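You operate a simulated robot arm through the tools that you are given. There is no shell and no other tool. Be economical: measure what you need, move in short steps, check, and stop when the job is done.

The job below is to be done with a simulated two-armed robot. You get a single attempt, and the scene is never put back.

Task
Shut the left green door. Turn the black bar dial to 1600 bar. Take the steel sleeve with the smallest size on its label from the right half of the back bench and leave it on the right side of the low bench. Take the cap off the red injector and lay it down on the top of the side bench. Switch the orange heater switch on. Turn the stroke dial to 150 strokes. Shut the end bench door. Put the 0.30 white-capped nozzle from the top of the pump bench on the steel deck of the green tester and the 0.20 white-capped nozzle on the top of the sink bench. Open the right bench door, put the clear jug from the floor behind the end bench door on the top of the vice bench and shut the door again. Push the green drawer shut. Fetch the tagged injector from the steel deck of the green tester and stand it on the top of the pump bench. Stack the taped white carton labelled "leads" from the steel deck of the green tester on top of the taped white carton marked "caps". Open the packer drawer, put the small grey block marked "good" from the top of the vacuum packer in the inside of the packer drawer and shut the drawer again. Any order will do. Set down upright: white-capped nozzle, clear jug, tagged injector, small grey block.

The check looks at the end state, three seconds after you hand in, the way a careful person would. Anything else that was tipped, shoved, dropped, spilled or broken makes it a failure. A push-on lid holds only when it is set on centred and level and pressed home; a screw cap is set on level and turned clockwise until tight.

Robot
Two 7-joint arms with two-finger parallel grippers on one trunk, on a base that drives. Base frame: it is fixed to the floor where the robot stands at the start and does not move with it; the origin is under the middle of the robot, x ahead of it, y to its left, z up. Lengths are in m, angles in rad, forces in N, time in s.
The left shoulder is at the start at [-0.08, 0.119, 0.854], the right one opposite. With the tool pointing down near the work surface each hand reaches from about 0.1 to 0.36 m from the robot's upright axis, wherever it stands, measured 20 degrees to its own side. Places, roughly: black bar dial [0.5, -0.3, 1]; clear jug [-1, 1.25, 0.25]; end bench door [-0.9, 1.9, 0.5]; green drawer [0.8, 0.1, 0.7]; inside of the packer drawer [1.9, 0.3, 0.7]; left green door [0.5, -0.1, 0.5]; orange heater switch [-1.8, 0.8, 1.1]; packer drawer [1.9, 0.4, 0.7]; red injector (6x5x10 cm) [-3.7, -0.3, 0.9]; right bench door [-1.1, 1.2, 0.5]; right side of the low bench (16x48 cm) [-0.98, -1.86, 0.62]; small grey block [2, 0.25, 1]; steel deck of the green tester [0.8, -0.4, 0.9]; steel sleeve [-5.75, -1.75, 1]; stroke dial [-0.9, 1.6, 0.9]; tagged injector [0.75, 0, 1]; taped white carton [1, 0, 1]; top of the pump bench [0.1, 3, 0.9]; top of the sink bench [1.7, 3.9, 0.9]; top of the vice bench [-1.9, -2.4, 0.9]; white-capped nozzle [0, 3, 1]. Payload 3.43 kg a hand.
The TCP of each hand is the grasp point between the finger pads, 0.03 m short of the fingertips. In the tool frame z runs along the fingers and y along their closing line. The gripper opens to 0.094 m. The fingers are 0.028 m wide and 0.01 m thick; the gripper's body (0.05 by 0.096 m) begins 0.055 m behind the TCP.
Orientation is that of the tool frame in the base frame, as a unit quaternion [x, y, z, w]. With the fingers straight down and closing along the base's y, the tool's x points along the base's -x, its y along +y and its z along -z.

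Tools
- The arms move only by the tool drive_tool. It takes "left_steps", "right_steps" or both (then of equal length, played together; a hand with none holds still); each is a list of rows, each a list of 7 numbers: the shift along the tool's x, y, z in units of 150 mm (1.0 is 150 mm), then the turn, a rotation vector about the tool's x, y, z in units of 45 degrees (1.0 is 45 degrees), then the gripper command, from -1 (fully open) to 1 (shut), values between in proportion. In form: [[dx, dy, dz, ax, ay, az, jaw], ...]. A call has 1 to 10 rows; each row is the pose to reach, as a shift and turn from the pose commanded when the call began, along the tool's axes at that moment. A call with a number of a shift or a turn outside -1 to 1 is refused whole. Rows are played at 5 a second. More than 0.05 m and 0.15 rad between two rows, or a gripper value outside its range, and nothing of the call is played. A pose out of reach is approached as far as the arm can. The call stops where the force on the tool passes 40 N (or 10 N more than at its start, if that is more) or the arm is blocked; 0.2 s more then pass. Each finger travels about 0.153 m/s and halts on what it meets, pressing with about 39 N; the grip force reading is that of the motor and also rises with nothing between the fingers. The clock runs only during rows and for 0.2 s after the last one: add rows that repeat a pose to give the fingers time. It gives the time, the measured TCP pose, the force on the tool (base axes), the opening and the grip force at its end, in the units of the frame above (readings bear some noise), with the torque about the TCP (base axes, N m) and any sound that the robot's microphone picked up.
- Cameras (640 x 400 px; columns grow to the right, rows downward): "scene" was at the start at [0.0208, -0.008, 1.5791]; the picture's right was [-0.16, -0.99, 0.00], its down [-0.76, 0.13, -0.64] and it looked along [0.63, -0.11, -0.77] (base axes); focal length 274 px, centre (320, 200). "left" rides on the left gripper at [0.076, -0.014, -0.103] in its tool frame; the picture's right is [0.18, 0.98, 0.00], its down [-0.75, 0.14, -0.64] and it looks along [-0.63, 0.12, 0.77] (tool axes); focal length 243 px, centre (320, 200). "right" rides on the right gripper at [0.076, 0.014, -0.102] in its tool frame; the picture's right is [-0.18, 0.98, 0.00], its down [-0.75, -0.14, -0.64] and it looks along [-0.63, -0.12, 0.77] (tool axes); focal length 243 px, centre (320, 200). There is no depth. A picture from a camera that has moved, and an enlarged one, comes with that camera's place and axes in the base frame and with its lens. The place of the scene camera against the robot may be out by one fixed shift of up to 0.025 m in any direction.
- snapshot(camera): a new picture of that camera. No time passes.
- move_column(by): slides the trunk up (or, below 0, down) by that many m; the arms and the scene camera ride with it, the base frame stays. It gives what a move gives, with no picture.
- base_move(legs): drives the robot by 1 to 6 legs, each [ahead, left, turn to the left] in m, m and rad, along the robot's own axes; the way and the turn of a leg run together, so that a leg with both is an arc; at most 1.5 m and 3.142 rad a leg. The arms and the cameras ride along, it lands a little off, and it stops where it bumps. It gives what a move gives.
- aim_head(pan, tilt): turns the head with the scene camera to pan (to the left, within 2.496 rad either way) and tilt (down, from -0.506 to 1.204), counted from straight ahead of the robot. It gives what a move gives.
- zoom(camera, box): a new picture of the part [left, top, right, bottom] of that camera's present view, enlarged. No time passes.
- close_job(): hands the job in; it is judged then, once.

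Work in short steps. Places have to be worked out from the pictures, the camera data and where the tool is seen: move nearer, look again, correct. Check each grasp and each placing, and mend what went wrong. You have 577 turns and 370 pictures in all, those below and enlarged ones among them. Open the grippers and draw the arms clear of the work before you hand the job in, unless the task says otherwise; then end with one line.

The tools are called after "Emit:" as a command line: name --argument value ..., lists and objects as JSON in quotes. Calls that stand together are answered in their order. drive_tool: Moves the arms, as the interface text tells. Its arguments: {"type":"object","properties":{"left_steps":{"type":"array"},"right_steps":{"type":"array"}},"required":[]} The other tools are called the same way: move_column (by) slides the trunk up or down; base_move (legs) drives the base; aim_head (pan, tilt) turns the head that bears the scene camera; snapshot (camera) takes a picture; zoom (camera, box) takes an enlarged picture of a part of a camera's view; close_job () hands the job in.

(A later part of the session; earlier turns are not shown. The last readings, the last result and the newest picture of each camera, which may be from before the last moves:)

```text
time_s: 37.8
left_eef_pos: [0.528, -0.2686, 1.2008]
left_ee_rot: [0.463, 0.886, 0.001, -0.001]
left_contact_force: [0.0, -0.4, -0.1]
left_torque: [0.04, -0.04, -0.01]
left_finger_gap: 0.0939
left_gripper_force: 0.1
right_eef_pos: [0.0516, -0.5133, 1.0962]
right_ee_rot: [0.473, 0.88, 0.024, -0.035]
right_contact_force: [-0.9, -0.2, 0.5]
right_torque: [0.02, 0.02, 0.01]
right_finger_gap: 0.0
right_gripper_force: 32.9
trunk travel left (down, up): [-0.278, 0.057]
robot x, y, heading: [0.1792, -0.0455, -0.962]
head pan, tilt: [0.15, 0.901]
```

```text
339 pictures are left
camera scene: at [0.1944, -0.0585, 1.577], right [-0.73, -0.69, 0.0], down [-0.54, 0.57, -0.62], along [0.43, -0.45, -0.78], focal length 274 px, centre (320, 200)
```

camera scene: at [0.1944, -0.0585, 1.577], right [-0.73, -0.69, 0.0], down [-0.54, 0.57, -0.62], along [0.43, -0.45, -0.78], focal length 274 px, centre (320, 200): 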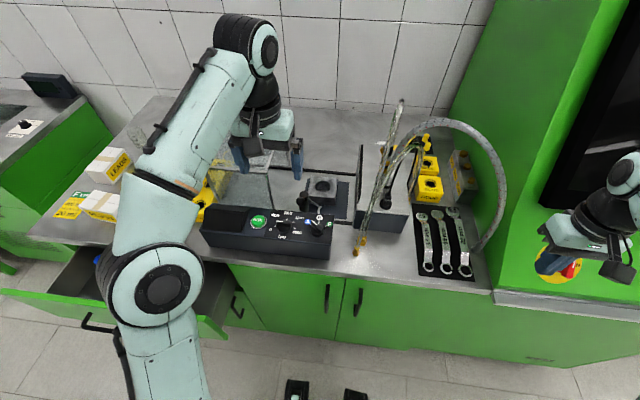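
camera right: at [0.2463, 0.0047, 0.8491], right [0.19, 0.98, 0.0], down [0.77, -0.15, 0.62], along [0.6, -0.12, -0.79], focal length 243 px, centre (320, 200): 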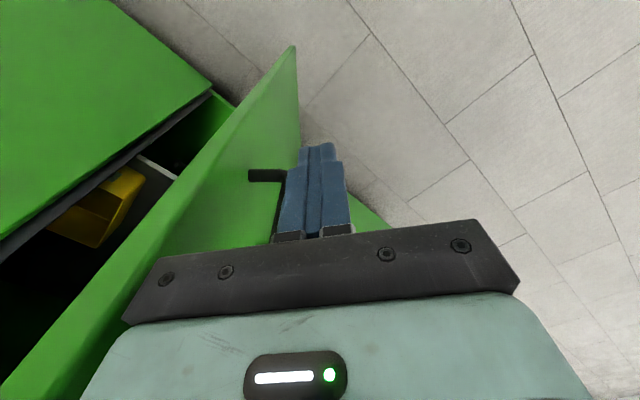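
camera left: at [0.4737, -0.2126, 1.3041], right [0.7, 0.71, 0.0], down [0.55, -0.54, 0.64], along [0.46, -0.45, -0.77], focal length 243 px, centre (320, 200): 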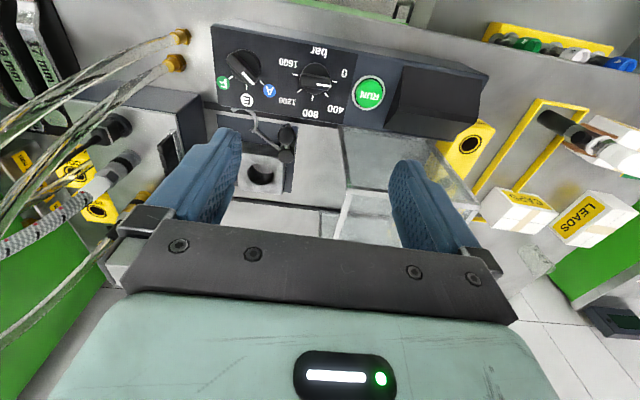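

Triangulating gives the dial centre at (0.5225,-0.2635), top near z 0.99; the guard is well clear. I rotate the hand -90° and descend to just above it.

Emit:
drive_tool --left_steps '[[0.05, -0.01, 0.1, 0, 0, -0.17, -0.2], [0.05, -0.01, 0.2, 0, 0, -0.34, -0.2], [0.05, -0.01, 0.3, 0, 0, -0.51, -0.2], [0.05, -0.01, 0.4, 0, 0, -0.68, -0.2], [0.05, -0.01, 0.5, 0, 0, -0.85, -0.2], [0.05, -0.01, 0.6, 0, 0, -1, -0.2]]'

Emit:
drive_tool --left_steps '[[0, 0, 0.05, 0, 0, -0.17, -0.2], [0, 0, 0.1, 0, 0, -0.34, -0.2], [0, 0, 0.15, 0, 0, -0.51, -0.2], [0, 0, 0.2, 0, 0, -0.68, -0.2], [0, 0, 0.25, 0, 0, -0.85, -0.2], [0, 0, 0.25, 0, 0, -1, -0.2]]'

Emit:
snapshot --camera "left"

```text
time_s: 39.2
left_eef_pos: [0.5225, -0.2629, 1.1098]
left_ee_rot: [0.089, 0.996, 0.0, -0.001]
left_contact_force: [0.5, 0.8, 0.5]
left_torque: [0.0, -0.01, 0.02]
left_finger_gap: 0.0567
left_gripper_force: 0.1
right_eef_pos: [0.0516, -0.5132, 1.0959]
right_ee_rot: [0.472, 0.88, 0.025, -0.035]
right_contact_force: [-0.3, -0.4, 0.1]
right_torque: [0.0, 0.0, -0.01]
right_finger_gap: 0.0
right_gripper_force: 33.4
trunk travel left (down, up): [-0.278, 0.057]
robot x, y, heading: [0.1818, -0.0429, -0.961]
head pan, tilt: [0.15, 0.901]
```

```text
time_s: 40.6
left_eef_pos: [0.5216, -0.2617, 1.0733]
left_ee_rot: [-0.301, 0.954, 0.001, 0.0]
left_contact_force: [-0.1, -0.2, -0.6]
left_torque: [0.01, 0.03, 0.03]
left_finger_gap: 0.0564
left_gripper_force: 0.0
right_eef_pos: [0.0521, -0.514, 1.0962]
right_ee_rot: [0.473, 0.88, 0.023, -0.036]
right_contact_force: [0.1, 0.2, 0.3]
right_torque: [0.01, -0.03, 0.01]
right_finger_gap: 0.0001
right_gripper_force: 32.8
trunk travel left (down, up): [-0.278, 0.057]
robot x, y, heading: [0.1766, -0.0461, -0.962]
head pan, tilt: [0.15, 0.901]
```

```text
338 pictures are left
camera left: at [0.4678, -0.3157, 1.1757], right [-0.71, 0.7, 0.0], down [0.54, 0.55, 0.64], along [0.45, 0.46, -0.77], focal length 243 px, centre (320, 200)
```

left: 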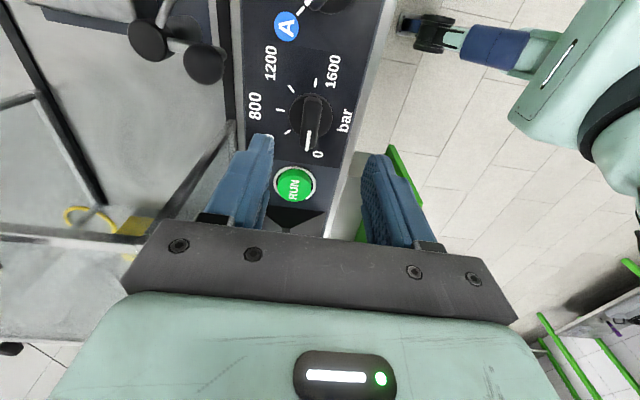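

The knob bar lies between the fingers, offset ~4 mm. I correct and descend so the tips straddle the bar, then close.

Emit:
drive_tool --left_steps '[[0, -0.03, 0.1, 0, 0, 0, -0.2], [0, -0.03, 0.2, 0, 0, 0, -0.2], [0, -0.03, 0.3, 0, 0, 0, -0.2], [0, -0.03, 0.37, 0, 0, 0, -0.2]]'

Emit:
snapshot --camera "left"

Emit:
zoom --camera "scene" --box '[200, 130, 360, 250]'

```text
time_s: 41.6
left_eef_pos: [0.5245, -0.2659, 1.0173]
left_ee_rot: [-0.299, 0.954, 0.001, 0.0]
left_contact_force: [0.4, -0.6, -0.8]
left_torque: [0.03, -0.02, -0.02]
left_finger_gap: 0.0563
left_gripper_force: 0.1
right_eef_pos: [0.0507, -0.5146, 1.0953]
right_ee_rot: [0.472, 0.88, 0.023, -0.036]
right_contact_force: [0.0, -0.4, -0.5]
right_torque: [-0.02, -0.03, -0.03]
right_finger_gap: 0.0
right_gripper_force: 33.1
trunk travel left (down, up): [-0.278, 0.057]
robot x, y, heading: [0.1787, -0.0467, -0.965]
head pan, tilt: [0.15, 0.901]
```

```text
337 pictures are left
camera left: at [0.4708, -0.3202, 1.1198], right [-0.71, 0.7, 0.0], down [0.54, 0.55, 0.64], along [0.45, 0.46, -0.77], focal length 243 px, centre (320, 200)
```

left: 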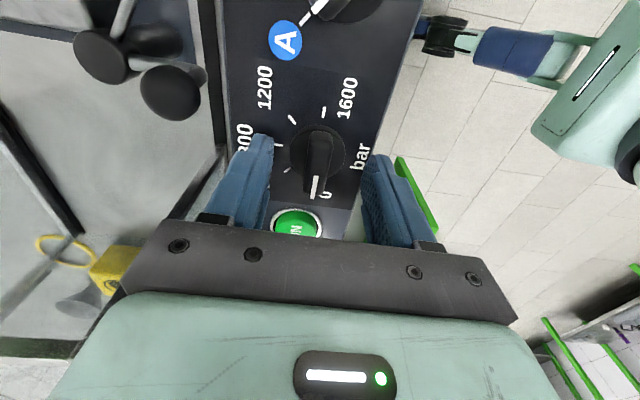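

```text
3.33 times, centred on (280, 190) of scene
camera zoom: at [0.1945, -0.0586, 1.577], right [-0.73, -0.69, 0.0], down [-0.54, 0.57, -0.62], along [0.43, -0.45, -0.78], focal length 912 px, centre (453, 233)
```

zoom: 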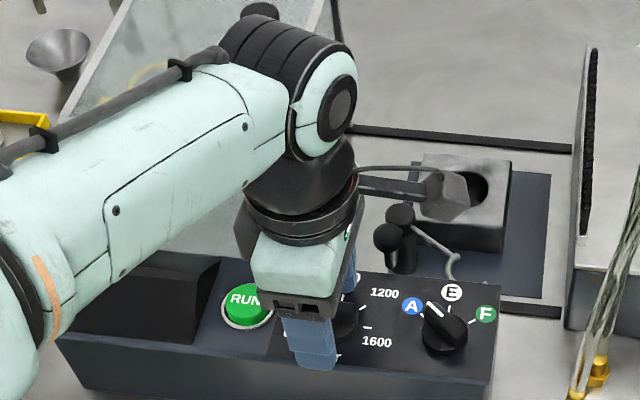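

Bar is centred. I lower slightly more and close on the bar.

Emit:
drive_tool --left_steps '[[-0.01, 0, 0.04, 0, 0, 0, -0.2], [-0.01, 0, 0.07, 0, 0, 0, -0.2], [-0.01, 0, 0.07, 0, 0, 0, 0.4], [-0.01, 0, 0.07, 0, 0, 0, 0.9], [-0.01, 0, 0.07, 0, 0, 0, 1]]'

Emit:
snapshot --camera "left"

```text
time_s: 42.1
left_eef_pos: [0.5249, -0.2665, 1.0157]
left_ee_rot: [-0.3, 0.954, -0.008, 0.0]
left_contact_force: [-3.2, 3.3, 13.3]
left_torque: [0.58, 0.23, 0.13]
left_finger_gap: 0.0584
left_gripper_force: 1.9
right_eef_pos: [0.0513, -0.5127, 1.0955]
right_ee_rot: [0.472, 0.88, 0.024, -0.035]
right_contact_force: [0.0, -0.1, 1.0]
right_torque: [-0.01, 0.05, 0.0]
right_finger_gap: 0.0
right_gripper_force: 32.9
trunk travel left (down, up): [-0.278, 0.057]
robot x, y, heading: [0.1776, -0.0435, -0.959]
head pan, tilt: [0.15, 0.901]
stopped in row 2 (left hand): the force on the tool passed its limit at 47 N (the readings are from after the stop); the commanded pose is now the measured one
```

```text
335 pictures are left
camera left: at [0.4709, -0.319, 1.1182], right [-0.71, 0.7, -0.01], down [0.54, 0.56, 0.64], along [0.45, 0.45, -0.77], focal length 243 px, centre (320, 200)
```

left: 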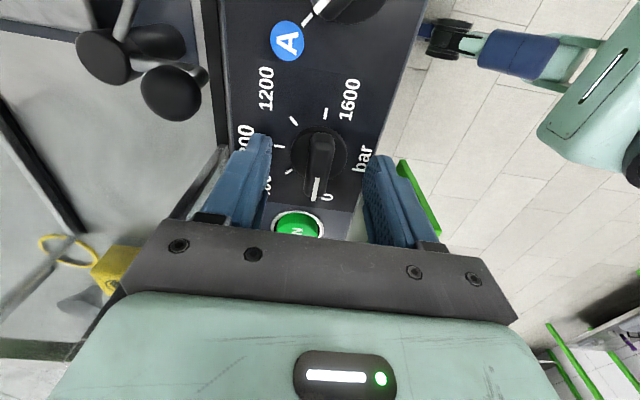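

Tips touched the panel at z≈0.985. I raise 4 mm and close.

Emit:
drive_tool --left_steps '[[-0.01, 0, -0.03, 0, 0, 0, -0.2], [-0.01, 0, -0.03, 0, 0, 0, 0.3], [-0.01, 0, -0.03, 0, 0, 0, 0.7], [-0.01, 0, -0.03, 0, 0, 0, 0.7]]'

Emit:
snapshot --camera "left"

```text
time_s: 43.1
left_eef_pos: [0.5289, -0.266, 1.0157]
left_ee_rot: [-0.299, 0.954, -0.005, 0.0]
left_contact_force: [2.9, -5.1, -8.0]
left_torque: [-0.31, -0.18, 0.0]
left_finger_gap: 0.0334
left_gripper_force: 44.8
right_eef_pos: [0.0527, -0.5148, 1.0954]
right_ee_rot: [0.473, 0.88, 0.024, -0.036]
right_contact_force: [0.0, 0.0, 0.2]
right_torque: [-0.02, 0.0, 0.0]
right_finger_gap: 0.0
right_gripper_force: 33.4
trunk travel left (down, up): [-0.278, 0.057]
robot x, y, heading: [0.1774, -0.0449, -0.96]
head pan, tilt: [0.15, 0.901]
```

```text
334 pictures are left
camera left: at [0.4743, -0.319, 1.1188], right [-0.71, 0.7, -0.01], down [0.54, 0.55, 0.64], along [0.45, 0.45, -0.77], focal length 243 px, centre (320, 200)
```

left: 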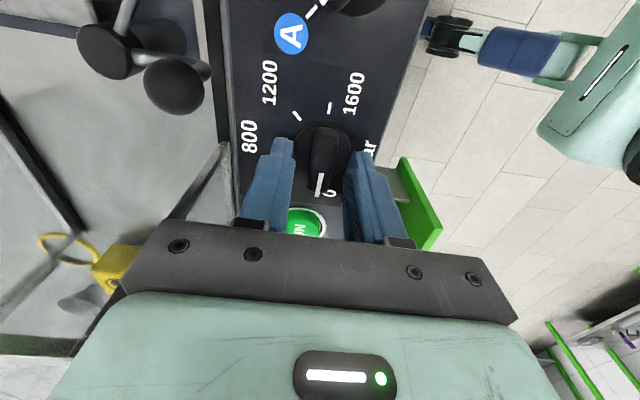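

Fingers closed on the 33 mm base disc instead of the bar. I reopen, raise 8 mm, shift 5 mm, and close on the bar.

Emit:
drive_tool --left_steps '[[0, 0, 0, 0, 0, 0, 0.1], [0.035, 0.0, -0.06, 0, 0, 0, 0.1], [0.035, 0, -0.06, 0, 0, 0, 0.8], [0.035, 0, -0.06, 0, 0, 0, 0.9], [0.035, 0, -0.06, 0, 0, 0, 0.9]]'

Emit:
snapshot --camera "left"

```text
time_s: 44.3
left_eef_pos: [0.5242, -0.2697, 1.0275]
left_ee_rot: [-0.299, 0.954, -0.007, 0.0]
left_contact_force: [5.0, -5.7, 3.5]
left_torque: [0.45, 0.14, 0.07]
left_finger_gap: 0.013
left_gripper_force: 44.8
right_eef_pos: [0.051, -0.5147, 1.0961]
right_ee_rot: [0.473, 0.88, 0.024, -0.036]
right_contact_force: [0.0, -0.2, -0.2]
right_torque: [-0.04, -0.04, 0.0]
right_finger_gap: 0.0001
right_gripper_force: 32.9
trunk travel left (down, up): [-0.278, 0.057]
robot x, y, heading: [0.1803, -0.0434, -0.962]
head pan, tilt: [0.15, 0.901]
```

```text
333 pictures are left
camera left: at [0.4693, -0.3223, 1.1292], right [-0.71, 0.7, -0.01], down [0.54, 0.55, 0.64], along [0.45, 0.45, -0.77], focal length 243 px, centre (320, 200)
```

left: 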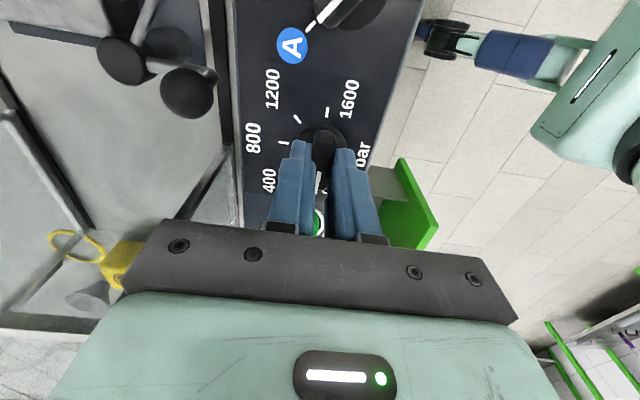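

Bar gripped (13 mm). I turn clockwise 45° (positive about tool z) and watch torque and sound.

Emit:
drive_tool --left_steps '[[0, 0, 0, 0, 0, 0.17, 0.9], [0, 0, 0, 0, 0, 0.34, 0.9], [0, 0, 0, 0, 0, 0.51, 0.9], [0, 0, 0, 0, 0, 0.68, 0.9], [0, 0, 0, 0, 0, 0.85, 0.9], [0, 0, 0, 0, 0, 1, 0.9]]'

Emit:
snapshot --camera "left"

```text
time_s: 45.7
left_eef_pos: [0.5247, -0.2704, 1.0253]
left_ee_rot: [0.091, 0.996, -0.005, 0.002]
left_contact_force: [8.2, -15.1, 2.4]
left_torque: [0.22, 0.63, 0.05]
left_finger_gap: 0.013
left_gripper_force: 44.7
right_eef_pos: [0.0516, -0.5156, 1.095]
right_ee_rot: [0.473, 0.88, 0.025, -0.036]
right_contact_force: [0.0, 1.2, -0.3]
right_torque: [-0.04, -0.01, -0.05]
right_finger_gap: 0.0
right_gripper_force: 32.8
trunk travel left (down, up): [-0.278, 0.057]
robot x, y, heading: [0.1814, -0.0427, -0.965]
head pan, tilt: [0.15, 0.901]
```

```text
332 pictures are left
camera left: at [0.4464, -0.2684, 1.1285], right [0.0, 1.0, -0.01], down [0.76, 0.01, 0.65], along [0.65, -0.01, -0.76], focal length 243 px, centre (320, 200)
```

left: 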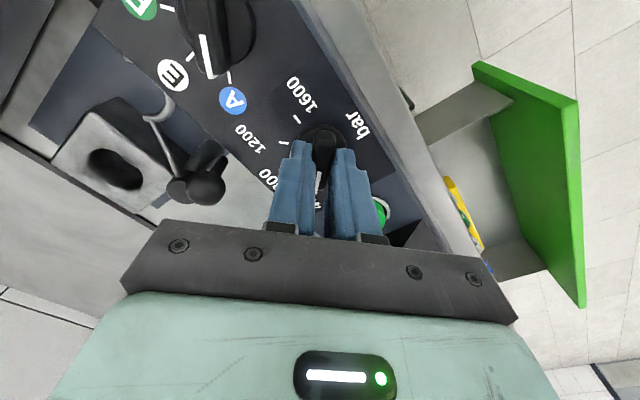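

It's turning with the knob. I continue another 45°, easing the offset toward the knob axis.

Emit:
drive_tool --left_steps '[[-0.01, -0.01, 0, 0, 0, 0.17, 0.9], [-0.02, -0.02, 0, 0, 0, 0.34, 0.9], [-0.025, -0.03, 0, 0, 0, 0.51, 0.9], [-0.025, -0.03, 0, 0, 0, 0.68, 0.9], [-0.025, -0.03, 0, 0, 0, 0.85, 0.9], [-0.025, -0.03, 0, 0, 0, 1, 0.9]]'

Emit:
drive_tool --left_steps '[[0, 0, 0, 0, 0, 0.17, 0.9], [0, 0, 0, 0, 0, 0.34, 0.9], [0, 0, 0, 0, 0, 0.51, 0.9], [0, 0, 0, 0, 0, 0.68, 0.9], [0, 0, 0, 0, 0, 0.85, 0.9], [0, 0, 0, 0, 0, 1, 0.9]]'

Emit:
snapshot --camera "left"

```text
time_s: 47.1
left_eef_pos: [0.5225, -0.2707, 1.0267]
left_ee_rot: [0.465, 0.885, -0.002, 0.0]
left_contact_force: [-11.9, 14.2, -8.6]
left_torque: [1.03, 0.79, 0.04]
left_finger_gap: 0.013
left_gripper_force: 45.1
right_eef_pos: [0.0494, -0.5119, 1.0957]
right_ee_rot: [0.472, 0.88, 0.025, -0.035]
right_contact_force: [0.6, -0.4, -0.2]
right_torque: [0.01, 0.02, -0.01]
right_finger_gap: 0.0
right_gripper_force: 33.5
trunk travel left (down, up): [-0.278, 0.057]
robot x, y, heading: [0.1813, -0.0443, -0.967]
head pan, tilt: [0.15, 0.901]
```

```text
time_s: 48.5
left_eef_pos: [0.5223, -0.2713, 1.0268]
left_ee_rot: [0.768, 0.641, -0.002, 0.002]
left_contact_force: [-16.1, 12.5, -20.2]
left_torque: [0.56, 0.47, 0.04]
left_finger_gap: 0.0133
left_gripper_force: 45.5
right_eef_pos: [0.0518, -0.5133, 1.095]
right_ee_rot: [0.473, 0.88, 0.023, -0.034]
right_contact_force: [-0.5, -0.1, 0.2]
right_torque: [0.03, -0.02, -0.02]
right_finger_gap: 0.0
right_gripper_force: 32.9
trunk travel left (down, up): [-0.278, 0.057]
robot x, y, heading: [0.1808, -0.0423, -0.964]
head pan, tilt: [0.15, 0.901]
```

```text
331 pictures are left
camera left: at [0.5225, -0.1924, 1.1284], right [1.0, 0.0, 0.0], down [0.0, -0.76, 0.65], along [0.0, -0.65, -0.76], focal length 243 px, centre (320, 200)
```

left: 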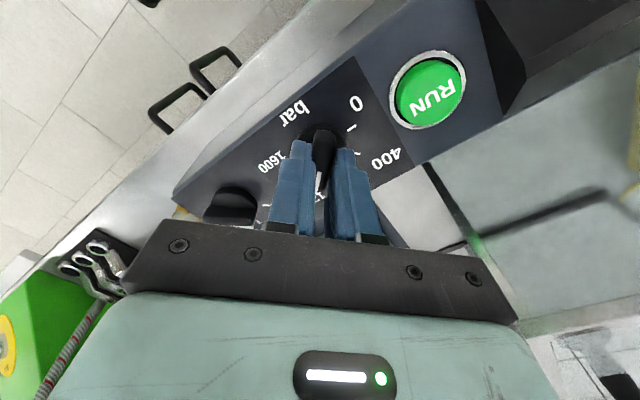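

Now at the 1200 mark; a last 45° to 1600.

Emit:
drive_tool --left_steps '[[0.01, -0.01, 0.01, 0, 0, 0.17, 0.9], [0.02, -0.02, 0.02, 0, 0, 0.34, 0.9], [0.02, -0.02, 0.02, 0, 0, 0.51, 0.9], [0.02, -0.02, 0.02, 0, 0, 0.68, 0.9], [0.02, -0.02, 0.02, 0, 0, 0.85, 0.9], [0.02, -0.02, 0.02, 0, 0, 1, 0.9]]'

Emit:
drive_tool --left_steps '[[0, 0, 0, 0, 0, 0, -0.2], [0, 0, 0, 0, 0, 0, -0.4], [0, 0, -0.33, 0, 0, 0, -0.4], [0, 0, -0.66, 0, 0, 0, -0.4], [0, 0, -1, 0, 0, 0, -0.4]]'

Emit:
snapshot --camera "left"

Emit:
zoom --camera "scene" --box '[240, 180, 360, 260]'

```text
time_s: 49.9
left_eef_pos: [0.5197, -0.2707, 1.0264]
left_ee_rot: [0.954, 0.299, 0.0, 0.006]
left_contact_force: [-7.6, -3.4, 18.2]
left_torque: [-0.32, 1.44, 1.06]
left_finger_gap: 0.013
left_gripper_force: 45.3
right_eef_pos: [0.0492, -0.513, 1.0954]
right_ee_rot: [0.474, 0.88, 0.024, -0.035]
right_contact_force: [-0.5, 0.4, 0.0]
right_torque: [-0.02, 0.0, -0.02]
right_finger_gap: 0.0
right_gripper_force: 33.5
trunk travel left (down, up): [-0.278, 0.057]
robot x, y, heading: [0.1778, -0.0416, -0.962]
head pan, tilt: [0.15, 0.901]
```

```text
refused: row 5 steps farther than a row can; nothing moved
```

```text
330 pictures are left
camera left: at [0.5759, -0.2129, 1.1282], right [0.71, -0.7, 0.01], down [-0.54, -0.54, 0.65], along [-0.45, -0.47, -0.76], focal length 243 px, centre (320, 200)
```

left: 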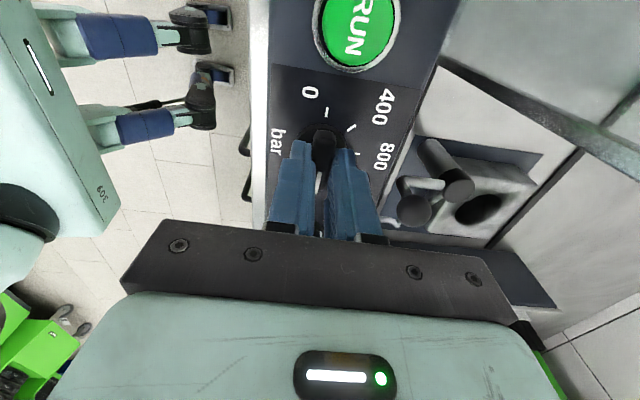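

```text
5.00 times, centred on (300, 220) of scene
camera zoom: at [0.1922, -0.0585, 1.5772], right [-0.73, -0.69, 0.0], down [-0.54, 0.57, -0.62], along [0.43, -0.45, -0.78], focal length 1368 px, centre (420, 100)
```

zoom: 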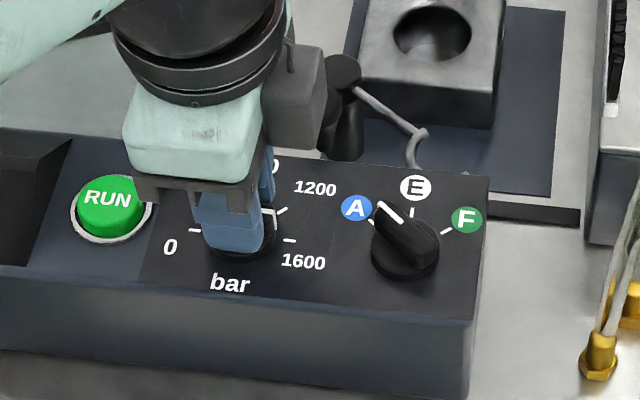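

Torque suggests the end stop at 1600. I release and lift to verify.

Emit:
drive_tool --left_steps '[[0, 0, 0, 0, 0, 0, -0.2], [0, 0, 0, 0, 0, 0, -0.4], [0, 0, -0.3, 0, 0, 0, -0.4], [0, 0, -0.6, 0, 0, 0, -0.4], [0, 0, -0.9, 0, 0, 0, -0.4]]'

Emit:
zoom --camera "scene" --box '[240, 180, 360, 260]'

```text
time_s: 51.1
left_eef_pos: [0.5233, -0.2683, 1.162]
left_ee_rot: [0.954, 0.299, 0.0, 0.005]
left_contact_force: [0.2, 0.4, -0.2]
left_torque: [0.05, 0.02, 0.02]
left_finger_gap: 0.066
left_gripper_force: 0.1
right_eef_pos: [0.051, -0.5143, 1.0962]
right_ee_rot: [0.472, 0.88, 0.024, -0.035]
right_contact_force: [0.1, -0.8, 0.3]
right_torque: [0.02, 0.0, -0.02]
right_finger_gap: 0.0
right_gripper_force: 32.9
trunk travel left (down, up): [-0.278, 0.057]
robot x, y, heading: [0.1822, -0.0445, -0.969]
head pan, tilt: [0.15, 0.901]
```

```text
5.00 times, centred on (300, 220) of scene
camera zoom: at [0.1943, -0.0585, 1.577], right [-0.73, -0.69, 0.0], down [-0.54, 0.57, -0.62], along [0.43, -0.45, -0.78], focal length 1368 px, centre (420, 100)
```

zoom: 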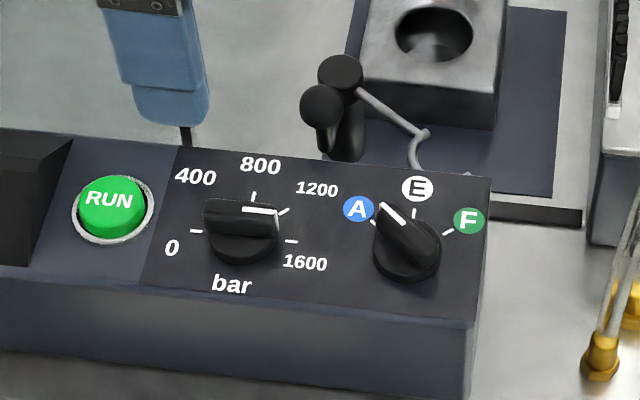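

Bar dial reads 1600. Next the drawer: I back away, shift left and set the left hand level for a push.

Emit:
base_move --legs '[[-0.4, 0, 0], [0, 0.4, 0]]'

Emit:
drive_tool --left_steps '[[0, 0, 0, 0, 0, -0.17, 1], [0, 0, 0, 0, 0, -0.34, 1], [0, 0, 0, 0, 0, -0.51, 1], [0, 0, 0, 0, 0, -0.68, 1], [0, 0, 0, 0, 0, -0.85, 1], [0, 0, 0, 0, 0, -1, 1]]'

Emit:
drive_tool --left_steps '[[0, 0, 0, 0, 0, -0.17, 1], [0, 0, 0, 0, 0, -0.34, 1], [0, 0, 0, 0, 0, -0.51, 1], [0, 0, 0, 0, 0, -0.68, 1], [0, 0, 0, 0, 0, -0.85, 1], [0, 0, 0, 0, 0, -1, 1]]'

Emit:
snapshot --camera "scene"

```text
time_s: 57.3
left_eef_pos: [0.622, 0.2924, 1.1615]
left_ee_rot: [0.953, 0.303, 0.0, 0.006]
left_contact_force: [-0.3, 0.2, -0.5]
left_torque: [-0.03, -0.01, 0.0]
left_finger_gap: 0.0655
left_gripper_force: 0.0
right_eef_pos: [0.1508, 0.044, 1.0949]
right_ee_rot: [0.469, 0.882, 0.024, -0.037]
right_contact_force: [1.1, 0.3, -0.4]
right_torque: [0.0, 0.01, 0.0]
right_finger_gap: 0.0001
right_gripper_force: 33.4
trunk travel left (down, up): [-0.278, 0.057]
robot x, y, heading: [0.2764, 0.5144, -0.949]
head pan, tilt: [0.15, 0.901]
```

```text
time_s: 58.7
left_eef_pos: [0.6204, 0.2924, 1.1623]
left_ee_rot: [0.765, 0.645, -0.002, 0.006]
left_contact_force: [0.2, 0.1, 0.5]
left_torque: [0.01, 0.0, 0.01]
left_finger_gap: 0.0002
left_gripper_force: 33.2
right_eef_pos: [0.1493, 0.0436, 1.096]
right_ee_rot: [0.469, 0.882, 0.024, -0.036]
right_contact_force: [-1.0, -0.4, 0.2]
right_torque: [-0.01, 0.03, 0.01]
right_finger_gap: 0.0
right_gripper_force: 32.7
trunk travel left (down, up): [-0.278, 0.057]
robot x, y, heading: [0.2772, 0.5139, -0.955]
head pan, tilt: [0.15, 0.901]
```

```text
time_s: 60.1
left_eef_pos: [0.6214, 0.293, 1.1624]
left_ee_rot: [0.459, 0.888, -0.004, 0.005]
left_contact_force: [-0.4, 0.2, -0.5]
left_torque: [-0.02, -0.01, -0.01]
left_finger_gap: 0.0
left_gripper_force: 32.9
right_eef_pos: [0.1497, 0.044, 1.0974]
right_ee_rot: [0.469, 0.882, 0.024, -0.035]
right_contact_force: [0.1, -0.2, 0.0]
right_torque: [-0.01, -0.02, 0.02]
right_finger_gap: 0.0001
right_gripper_force: 33.2
trunk travel left (down, up): [-0.278, 0.057]
robot x, y, heading: [0.274, 0.5187, -0.958]
head pan, tilt: [0.15, 0.901]
```

```text
327 pictures are left
camera scene: at [0.2897, 0.5008, 1.577], right [-0.72, -0.69, 0.0], down [-0.54, 0.56, -0.62], along [0.43, -0.45, -0.78], focal length 274 px, centre (320, 200)
```

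scene: 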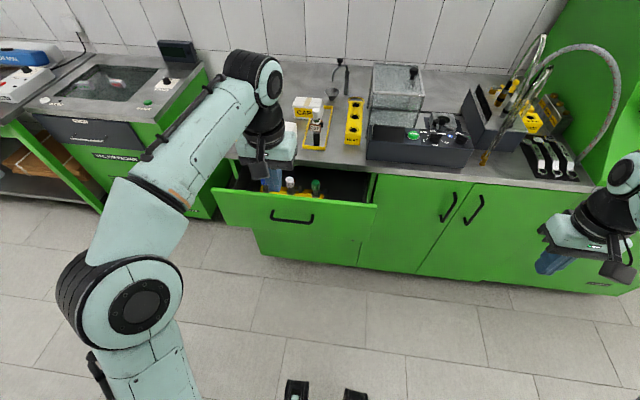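

The drawer front centre is ~0.58 ahead, 0.19 left. I pitch the left fingers forward, lower, and then drive ahead to push it in.

Emit:
drive_tool --left_steps '[[0.17, 0.06, 0.2, 0, -0.17, 0, 1], [0.34, 0.12, 0.4, 0, -0.34, 0, 1], [0.51, 0.18, 0.6, 0, -0.51, 0, 1], [0.66, 0.23, 0.8, 0, -0.68, 0, 1], [0.66, 0.23, 1, 0, -0.7, 0, 1]]'

Emit:
move_column --by -0.22

Emit:
snapshot --camera "scene"

```text
time_s: 61.3
left_eef_pos: [0.5933, 0.3932, 1.01]
left_ee_rot: [0.441, 0.854, -0.129, 0.245]
left_contact_force: [0.7, -0.8, -0.4]
left_torque: [0.02, 0.01, 0.03]
left_finger_gap: 0.0
left_gripper_force: 32.6
right_eef_pos: [0.1497, 0.0434, 1.0955]
right_ee_rot: [0.469, 0.882, 0.024, -0.036]
right_contact_force: [-0.3, 0.5, 0.1]
right_torque: [0.0, -0.02, 0.01]
right_finger_gap: 0.0
right_gripper_force: 32.9
trunk travel left (down, up): [-0.278, 0.057]
robot x, y, heading: [0.274, 0.5138, -0.954]
head pan, tilt: [0.15, 0.901]
```

```text
time_s: 63.6
left_eef_pos: [0.5934, 0.392, 0.7908]
left_ee_rot: [0.442, 0.854, -0.129, 0.244]
left_contact_force: [-0.1, 0.8, 0.4]
left_torque: [0.02, 0.0, -0.01]
left_finger_gap: 0.0
left_gripper_force: 33.6
right_eef_pos: [0.1497, 0.0461, 0.8773]
right_ee_rot: [0.469, 0.882, 0.023, -0.036]
right_contact_force: [0.0, -0.4, -0.2]
right_torque: [0.02, 0.01, -0.02]
right_finger_gap: 0.0001
right_gripper_force: 32.8
trunk travel left (down, up): [-0.058, 0.277]
robot x, y, heading: [0.2726, 0.5144, -0.956]
head pan, tilt: [0.15, 0.901]
```

```text
326 pictures are left
camera scene: at [0.3101, 0.4719, 1.3489], right [-0.72, -0.69, 0.0], down [-0.54, 0.56, -0.62], along [0.43, -0.45, -0.78], focal length 274 px, centre (320, 200)
```

scene: 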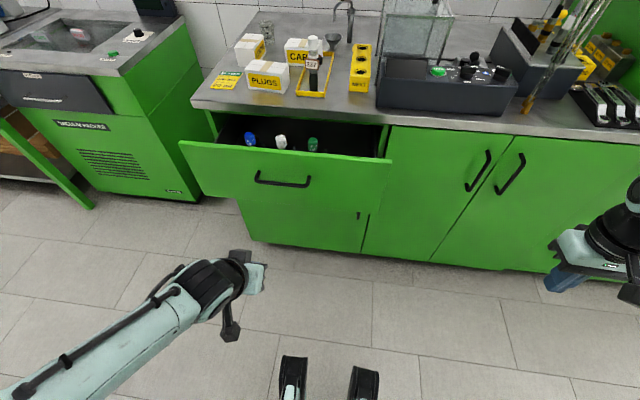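

Before driving, I pull the right hand back so it doesn't hit the bench.

Emit:
drive_tool --right_steps '[[0.3, 0, -0.2, 0, 0, 0, 1], [0.5, 0, -0.4, 0, 0, 0, 1], [0.7, 0, -0.6, 0, 0, 0, 1], [0.8, 0, -0.8, 0, 0, 0, 1]]'

Emit:
base_move --legs '[[0.32, 0, 0], [0.08, 0, 0], [0.05, 0, 0], [0.05, 0, 0]]'

Emit:
snapshot --camera "scene"

```text
refused: row 1 steps farther than a row can; nothing moved
```

```text
time_s: 66.4
left_eef_pos: [0.8124, 0.0866, 0.7834]
left_ee_rot: [0.44, 0.858, -0.12, 0.235]
left_contact_force: [-0.3, -0.6, 0.0]
left_torque: [-0.02, 0.0, 0.03]
left_finger_gap: 0.0
left_gripper_force: 32.8
right_eef_pos: [0.3723, -0.2674, 0.8764]
right_ee_rot: [0.465, 0.884, 0.027, -0.041]
right_contact_force: [-0.2, 0.2, 0.4]
right_torque: [-0.1, -0.07, 0.02]
right_finger_gap: 0.0
right_gripper_force: 32.7
trunk travel left (down, up): [-0.058, 0.277]
robot x, y, heading: [0.4905, 0.2016, -0.947]
head pan, tilt: [0.15, 0.901]
stopped in leg 2: the force on the tool passed its limit at 96 N (the readings are from after the stop); the commanded pose is now the measured one
```

```text
325 pictures are left
camera scene: at [0.5324, 0.1596, 1.3488], right [-0.72, -0.7, 0.0], down [-0.55, 0.56, -0.62], along [0.43, -0.45, -0.78], focal length 274 px, centre (320, 200)
```

scene: 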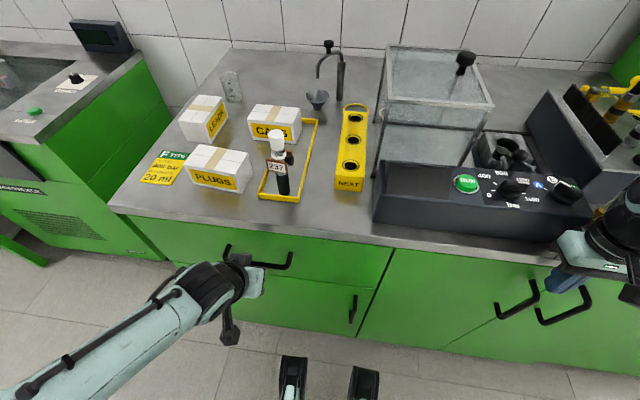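

The drawer looks shut; I zoom to verify it and the right hand's surroundings.

Emit:
zoom --camera "scene" --box '[100, 190, 420, 350]'

Emit:
zoom --camera "scene" --box '[440, 180, 640, 330]'

```text
2.00 times, centred on (260, 270) of scene
camera zoom: at [0.5324, 0.1596, 1.3488], right [-0.72, -0.7, 0.0], down [-0.55, 0.56, -0.62], along [0.43, -0.45, -0.78], focal length 547 px, centre (440, 60)
```

zoom: 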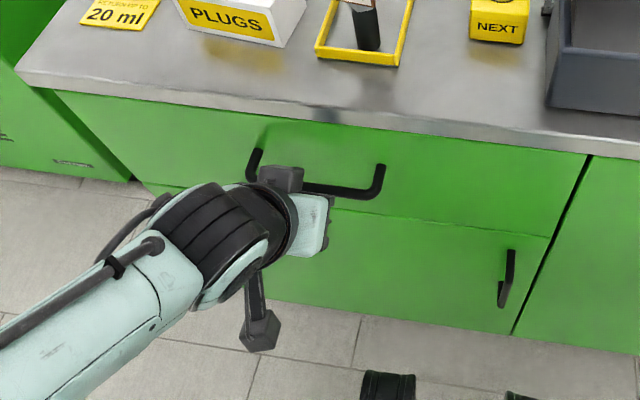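

```text
2.67 times, centred on (540, 255) of scene
camera zoom: at [0.5324, 0.1596, 1.3488], right [-0.72, -0.7, 0.0], down [-0.55, 0.56, -0.62], along [0.43, -0.45, -0.78], focal length 729 px, centre (-267, 53)
```

zoom: 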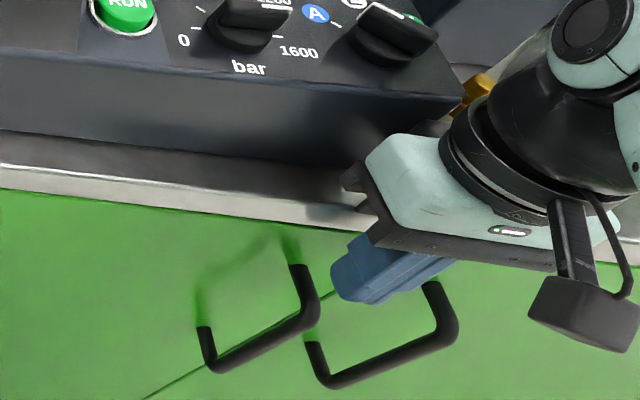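

Drawer is shut. I back off, raise the trunk, and re-level the left hand for the carton stacking.

Emit:
base_move --legs '[[-0.12, 0, 0]]'

Emit:
move_column --by 0.27

Emit:
drive_tool --left_steps '[[-0.16, 0, -0.26, 0, 0.17, 0, 0], [-0.32, 0, -0.51, 0, 0.34, 0, -1], [-0.48, 0, -0.77, 0, 0.51, 0, -1], [-0.52, 0, -0.9, 0, 0.65, 0, -1], [-0.52, 0, -0.98, 0, 0.67, 0, -1]]' --right_steps '[[0.15, 0, -0.1, 0, 0, 0, 0], [0.3, 0, -0.2, 0, 0, 0, -1], [0.45, 0, -0.3, 0, 0, 0, -1], [0.5, 0, -0.4, 0, 0, 0, -1], [0.5, 0, -0.4, 0, 0, 0, -1]]'

Emit:
snapshot --camera "scene"

```text
time_s: 67.6
left_eef_pos: [0.7453, 0.1834, 0.7832]
left_ee_rot: [0.438, 0.859, -0.12, 0.237]
left_contact_force: [0.0, -0.1, 1.2]
left_torque: [-0.02, -0.03, 0.0]
left_finger_gap: 0.0003
left_gripper_force: 32.7
right_eef_pos: [0.3076, -0.1728, 0.8771]
right_ee_rot: [0.463, 0.885, 0.027, -0.041]
right_contact_force: [-0.6, 0.9, -0.7]
right_torque: [-0.01, -0.01, 0.01]
right_finger_gap: 0.0
right_gripper_force: 33.0
trunk travel left (down, up): [-0.058, 0.277]
robot x, y, heading: [0.4285, 0.2953, -0.949]
head pan, tilt: [0.15, 0.901]
```

```text
time_s: 70.3
left_eef_pos: [0.7447, 0.1821, 1.0534]
left_ee_rot: [0.437, 0.86, -0.119, 0.236]
left_contact_force: [-0.3, 0.7, 0.5]
left_torque: [0.01, 0.0, 0.03]
left_finger_gap: 0.0
left_gripper_force: 32.8
right_eef_pos: [0.3084, -0.1737, 1.1473]
right_ee_rot: [0.463, 0.885, 0.027, -0.04]
right_contact_force: [-0.3, 0.9, 0.0]
right_torque: [0.0, -0.01, 0.0]
right_finger_gap: 0.0
right_gripper_force: 32.9
trunk travel left (down, up): [-0.328, 0.007]
robot x, y, heading: [0.4274, 0.2919, -0.945]
head pan, tilt: [0.15, 0.901]
```

```text
time_s: 71.5
left_eef_pos: [0.7402, 0.1886, 1.2203]
left_ee_rot: [0.454, 0.891, -0.002, 0.004]
left_contact_force: [-0.9, 0.2, -0.4]
left_torque: [0.0, 0.0, 0.0]
left_finger_gap: 0.0939
left_gripper_force: 0.1
right_eef_pos: [0.2683, -0.1165, 1.2136]
right_ee_rot: [0.463, 0.885, 0.028, -0.04]
right_contact_force: [0.0, 0.2, 0.3]
right_torque: [0.01, 0.0, 0.01]
right_finger_gap: 0.0941
right_gripper_force: 0.1
trunk travel left (down, up): [-0.328, 0.007]
robot x, y, heading: [0.4291, 0.2966, -0.948]
head pan, tilt: [0.15, 0.901]
```

```text
322 pictures are left
camera scene: at [0.4434, 0.2834, 1.6307], right [-0.71, -0.7, 0.0], down [-0.55, 0.56, -0.62], along [0.44, -0.44, -0.78], focal length 274 px, centre (320, 200)
```

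scene: 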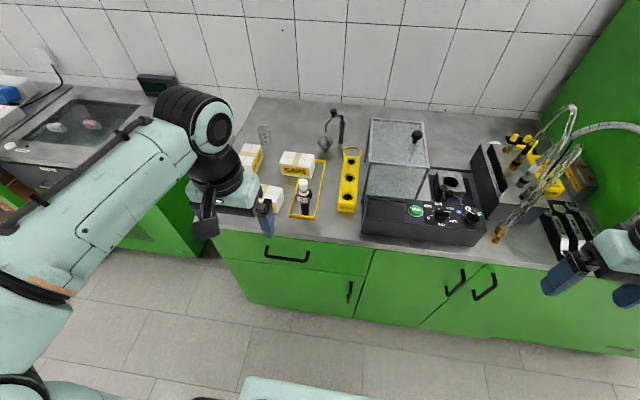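

I take a left-camera picture to locate the cartons.

Emit:
snapshot --camera "left"

```text
321 pictures are left
camera left: at [0.6848, 0.2439, 1.3216], right [0.69, 0.73, 0.0], down [0.55, -0.52, 0.65], along [0.47, -0.45, -0.76], focal length 243 px, centre (320, 200)
```

left: 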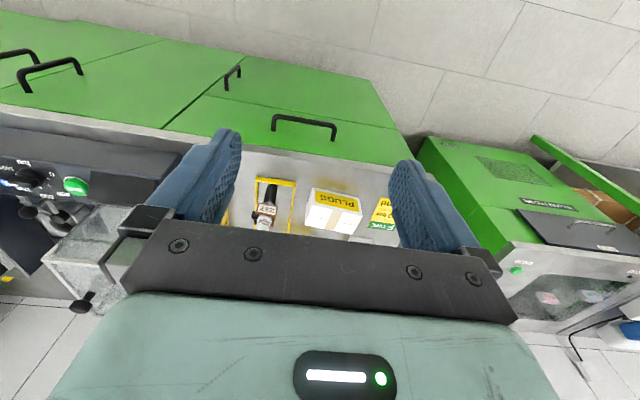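

I drive forward 0.15 so the hand gets over the cartons.

Emit:
base_move --legs '[[0.16, 0, 0]]'

Emit:
snapshot --camera "left"

Emit:
snapshot --camera "scene"

```text
time_s: 73.0
left_eef_pos: [0.8363, 0.0551, 1.22]
left_ee_rot: [0.456, 0.89, -0.002, 0.004]
left_contact_force: [-0.6, -0.2, 0.3]
left_torque: [0.01, 0.01, 0.01]
left_finger_gap: 0.0938
left_gripper_force: 0.1
right_eef_pos: [0.3602, -0.2471, 1.2138]
right_ee_rot: [0.465, 0.884, 0.027, -0.039]
right_contact_force: [-0.5, 0.2, 1.5]
right_torque: [0.0, 0.0, 0.0]
right_finger_gap: 0.0941
right_gripper_force: 0.2
trunk travel left (down, up): [-0.328, 0.007]
robot x, y, heading: [0.5278, 0.1625, -0.948]
head pan, tilt: [0.15, 0.901]
```

```text
320 pictures are left
camera left: at [0.7799, 0.1105, 1.321], right [0.69, 0.72, 0.0], down [0.55, -0.52, 0.65], along [0.47, -0.45, -0.76], focal length 243 px, centre (320, 200)
```

left: 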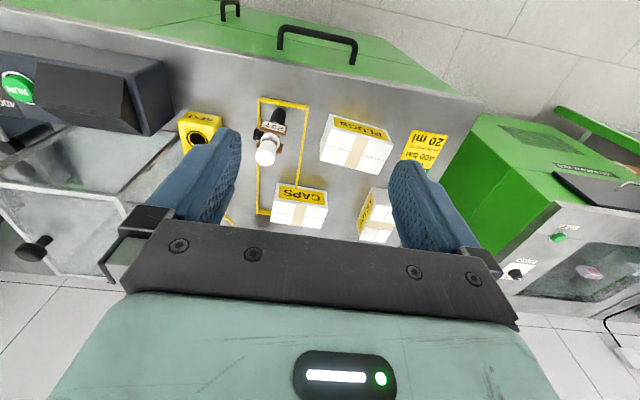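

```text
319 pictures are left
camera scene: at [0.5388, 0.151, 1.6305], right [-0.72, -0.7, 0.0], down [-0.55, 0.56, -0.62], along [0.43, -0.45, -0.78], focal length 274 px, centre (320, 200)
```

scene: 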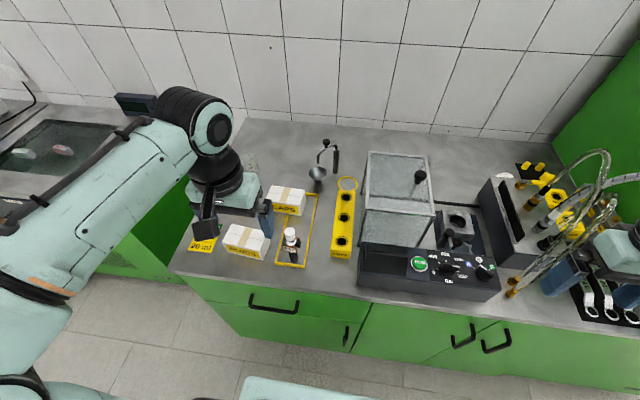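

LEADS sits near (1.14,-0.06) and CAPS near (1.00,-0.16). I shift the base left 0.2 and take a closer look from above.

Emit:
base_move --legs '[[0.03, 0.2, 0]]'

Emit:
drive_tool --left_steps '[[-0.25, 0, 0, 0, 0, 0, -1], [-0.5, 0, 0, 0, 0, 0, -1], [-0.7, 0, 0, 0, 0, 0, -1]]'

Emit:
snapshot --camera "left"

Emit:
snapshot --camera "scene"

```text
time_s: 75.3
left_eef_pos: [1.0136, 0.1466, 1.2182]
left_ee_rot: [0.453, 0.892, -0.002, 0.004]
left_contact_force: [0.3, 0.5, -0.6]
left_torque: [0.0, 0.0, 0.03]
left_finger_gap: 0.0938
left_gripper_force: 0.2
right_eef_pos: [0.5421, -0.1584, 1.2135]
right_ee_rot: [0.462, 0.885, 0.027, -0.04]
right_contact_force: [0.2, 0.6, -0.2]
right_torque: [0.02, -0.03, 0.02]
right_finger_gap: 0.0942
right_gripper_force: 0.1
trunk travel left (down, up): [-0.328, 0.007]
robot x, y, heading: [0.7006, 0.2536, -0.937]
head pan, tilt: [0.15, 0.901]
```

```text
time_s: 76.1
left_eef_pos: [1.0748, 0.0619, 1.222]
left_ee_rot: [0.453, 0.892, -0.002, 0.005]
left_contact_force: [0.3, 0.0, 0.3]
left_torque: [0.01, -0.03, 0.02]
left_finger_gap: 0.0941
left_gripper_force: 0.0
right_eef_pos: [0.5423, -0.1586, 1.2135]
right_ee_rot: [0.462, 0.886, 0.026, -0.04]
right_contact_force: [-0.2, 0.1, -0.9]
right_torque: [0.05, 0.0, -0.01]
right_finger_gap: 0.0941
right_gripper_force: 0.0
trunk travel left (down, up): [-0.328, 0.007]
robot x, y, heading: [0.7007, 0.2536, -0.941]
head pan, tilt: [0.15, 0.901]
```

```text
318 pictures are left
camera left: at [1.0186, 0.1172, 1.3233], right [0.69, 0.73, 0.0], down [0.55, -0.52, 0.65], along [0.47, -0.44, -0.76], focal length 243 px, centre (320, 200)
```

left: 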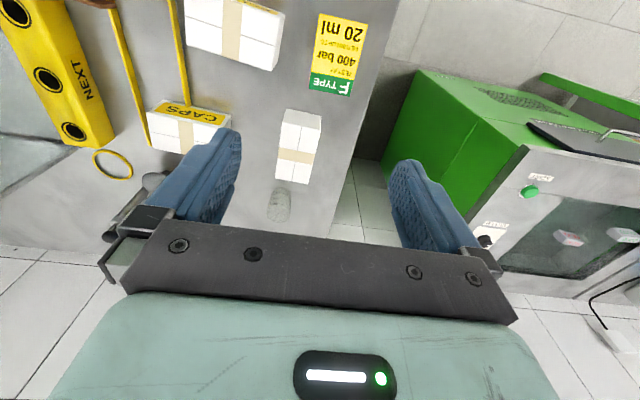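

```text
317 pictures are left
camera scene: at [0.7163, 0.2405, 1.6308], right [-0.71, -0.7, 0.0], down [-0.55, 0.56, -0.62], along [0.44, -0.44, -0.78], focal length 274 px, centre (320, 200)
```

scene: 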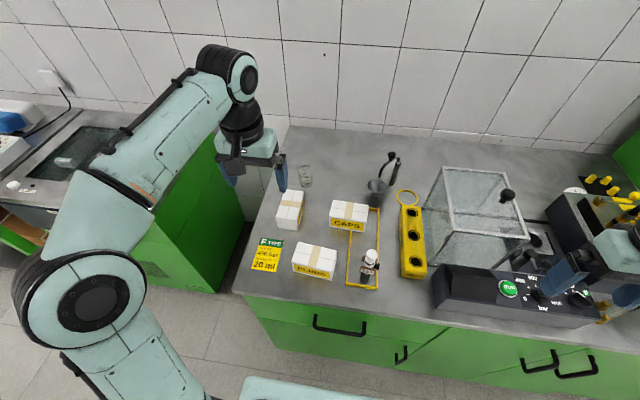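

LEADS centre is consistently at (1.143,-0.056), top z≈0.955, 6 cm wide across. I try reaching over it with the tool straight down.

Emit:
drive_tool --left_steps '[[-0.3, -0.05, 0.1, 0, 0, 0, -1], [-0.6, -0.1, 0.3, 0, 0, 0, -1], [-0.91, -0.1, 0.5, 0, 0, 0, -1], [-0.91, -0.1, 0.7, 0, 0, 0, -1]]'

Emit:
snapshot --camera "left"

```text
refused: row 2 steps farther than a row can; nothing moved
```

```text
316 pictures are left
camera left: at [1.0186, 0.1172, 1.3233], right [0.69, 0.73, 0.0], down [0.55, -0.52, 0.65], along [0.47, -0.44, -0.76], focal length 243 px, centre (320, 200)
```

left: 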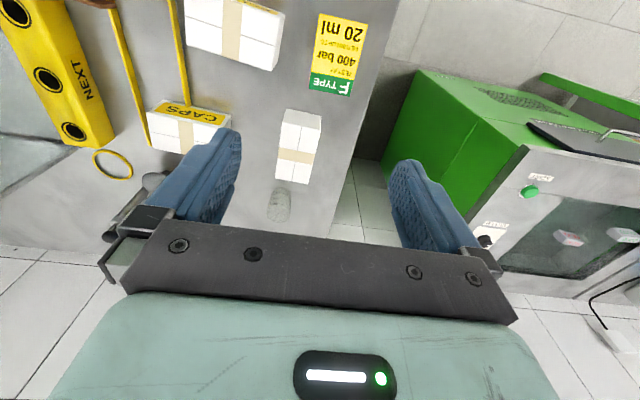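

Steps were too long; smaller rows.

Emit:
drive_tool --left_steps '[[-0.25, -0.05, 0.1, 0, 0, 0, -1], [-0.5, -0.1, 0.2, 0, 0, 0, -1], [-0.7, -0.1, 0.35, 0, 0, 0, -1], [-0.91, -0.1, 0.5, 0, 0, 0, -1], [-0.91, -0.1, 0.75, 0, 0, 0, -1]]'

Emit:
snapshot --camera "left"

```text
time_s: 77.3
left_eef_pos: [1.1432, -0.0565, 1.1119]
left_ee_rot: [0.452, 0.892, -0.003, 0.005]
left_contact_force: [1.0, -0.4, 1.0]
left_torque: [0.01, -0.01, -0.04]
left_finger_gap: 0.0941
left_gripper_force: 0.2
right_eef_pos: [0.5424, -0.1584, 1.2132]
right_ee_rot: [0.462, 0.886, 0.027, -0.04]
right_contact_force: [0.8, -0.1, 0.1]
right_torque: [0.01, 0.0, 0.0]
right_finger_gap: 0.094
right_gripper_force: 0.1
trunk travel left (down, up): [-0.328, 0.007]
robot x, y, heading: [0.6984, 0.2564, -0.945]
head pan, tilt: [0.15, 0.901]
```

```text
315 pictures are left
camera left: at [1.0873, -0.0012, 1.213], right [0.69, 0.73, 0.0], down [0.55, -0.52, 0.65], along [0.47, -0.45, -0.76], focal length 243 px, centre (320, 200)
```

left: 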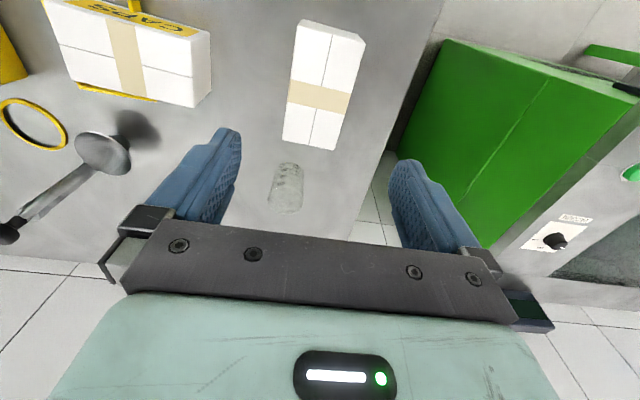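

Well aligned over LEADS. I descend to grasp height (TCP z≈0.94).

Emit:
drive_tool --left_steps '[[0, 0, 0.3, 0, 0, 0, -1], [0, 0, 0.6, 0, 0, 0, -1], [0, 0, 0.85, 0, 0, 0, -1]]'

Emit:
drive_tool --left_steps '[[0, 0, 0.15, 0, 0, 0, -1], [0, 0, 0.28, 0, 0, 0, -1], [0, 0, 0.28, 0, 0, 0, 0.2], [0, 0, 0.28, 0, 0, 0, 0.6], [0, 0, 0.28, 0, 0, 0, 0.6]]'

Emit:
snapshot --camera "left"

```text
time_s: 78.1
left_eef_pos: [1.1445, -0.0563, 0.9801]
left_ee_rot: [0.453, 0.892, -0.001, 0.003]
left_contact_force: [-0.3, -0.1, -0.9]
left_torque: [-0.01, 0.01, 0.01]
left_finger_gap: 0.0939
left_gripper_force: 0.1
right_eef_pos: [0.5426, -0.1585, 1.2124]
right_ee_rot: [0.462, 0.886, 0.027, -0.04]
right_contact_force: [0.2, -0.2, 0.6]
right_torque: [-0.01, 0.0, -0.03]
right_finger_gap: 0.094
right_gripper_force: 0.0
trunk travel left (down, up): [-0.328, 0.007]
robot x, y, heading: [0.7007, 0.257, -0.943]
head pan, tilt: [0.15, 0.901]
```

```text
time_s: 79.3
left_eef_pos: [1.1453, -0.0578, 0.9389]
left_ee_rot: [0.453, 0.892, -0.001, 0.004]
left_contact_force: [-1.2, -0.1, 0.7]
left_torque: [0.01, -0.02, 0.02]
left_finger_gap: 0.0663
left_gripper_force: 38.7
right_eef_pos: [0.5422, -0.1578, 1.2122]
right_ee_rot: [0.462, 0.885, 0.027, -0.04]
right_contact_force: [0.5, -0.5, 0.2]
right_torque: [-0.01, -0.01, -0.01]
right_finger_gap: 0.0941
right_gripper_force: 0.1
trunk travel left (down, up): [-0.328, 0.007]
robot x, y, heading: [0.7005, 0.2542, -0.942]
head pan, tilt: [0.15, 0.901]
```

```text
314 pictures are left
camera left: at [1.0886, -0.002, 1.0402], right [0.68, 0.73, 0.0], down [0.56, -0.52, 0.65], along [0.47, -0.44, -0.76], focal length 243 px, centre (320, 200)
```

left: 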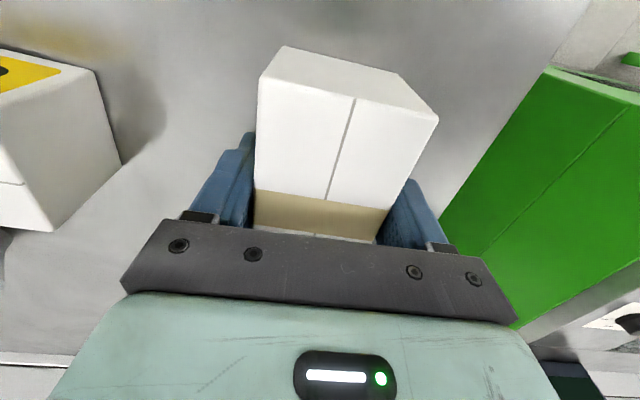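

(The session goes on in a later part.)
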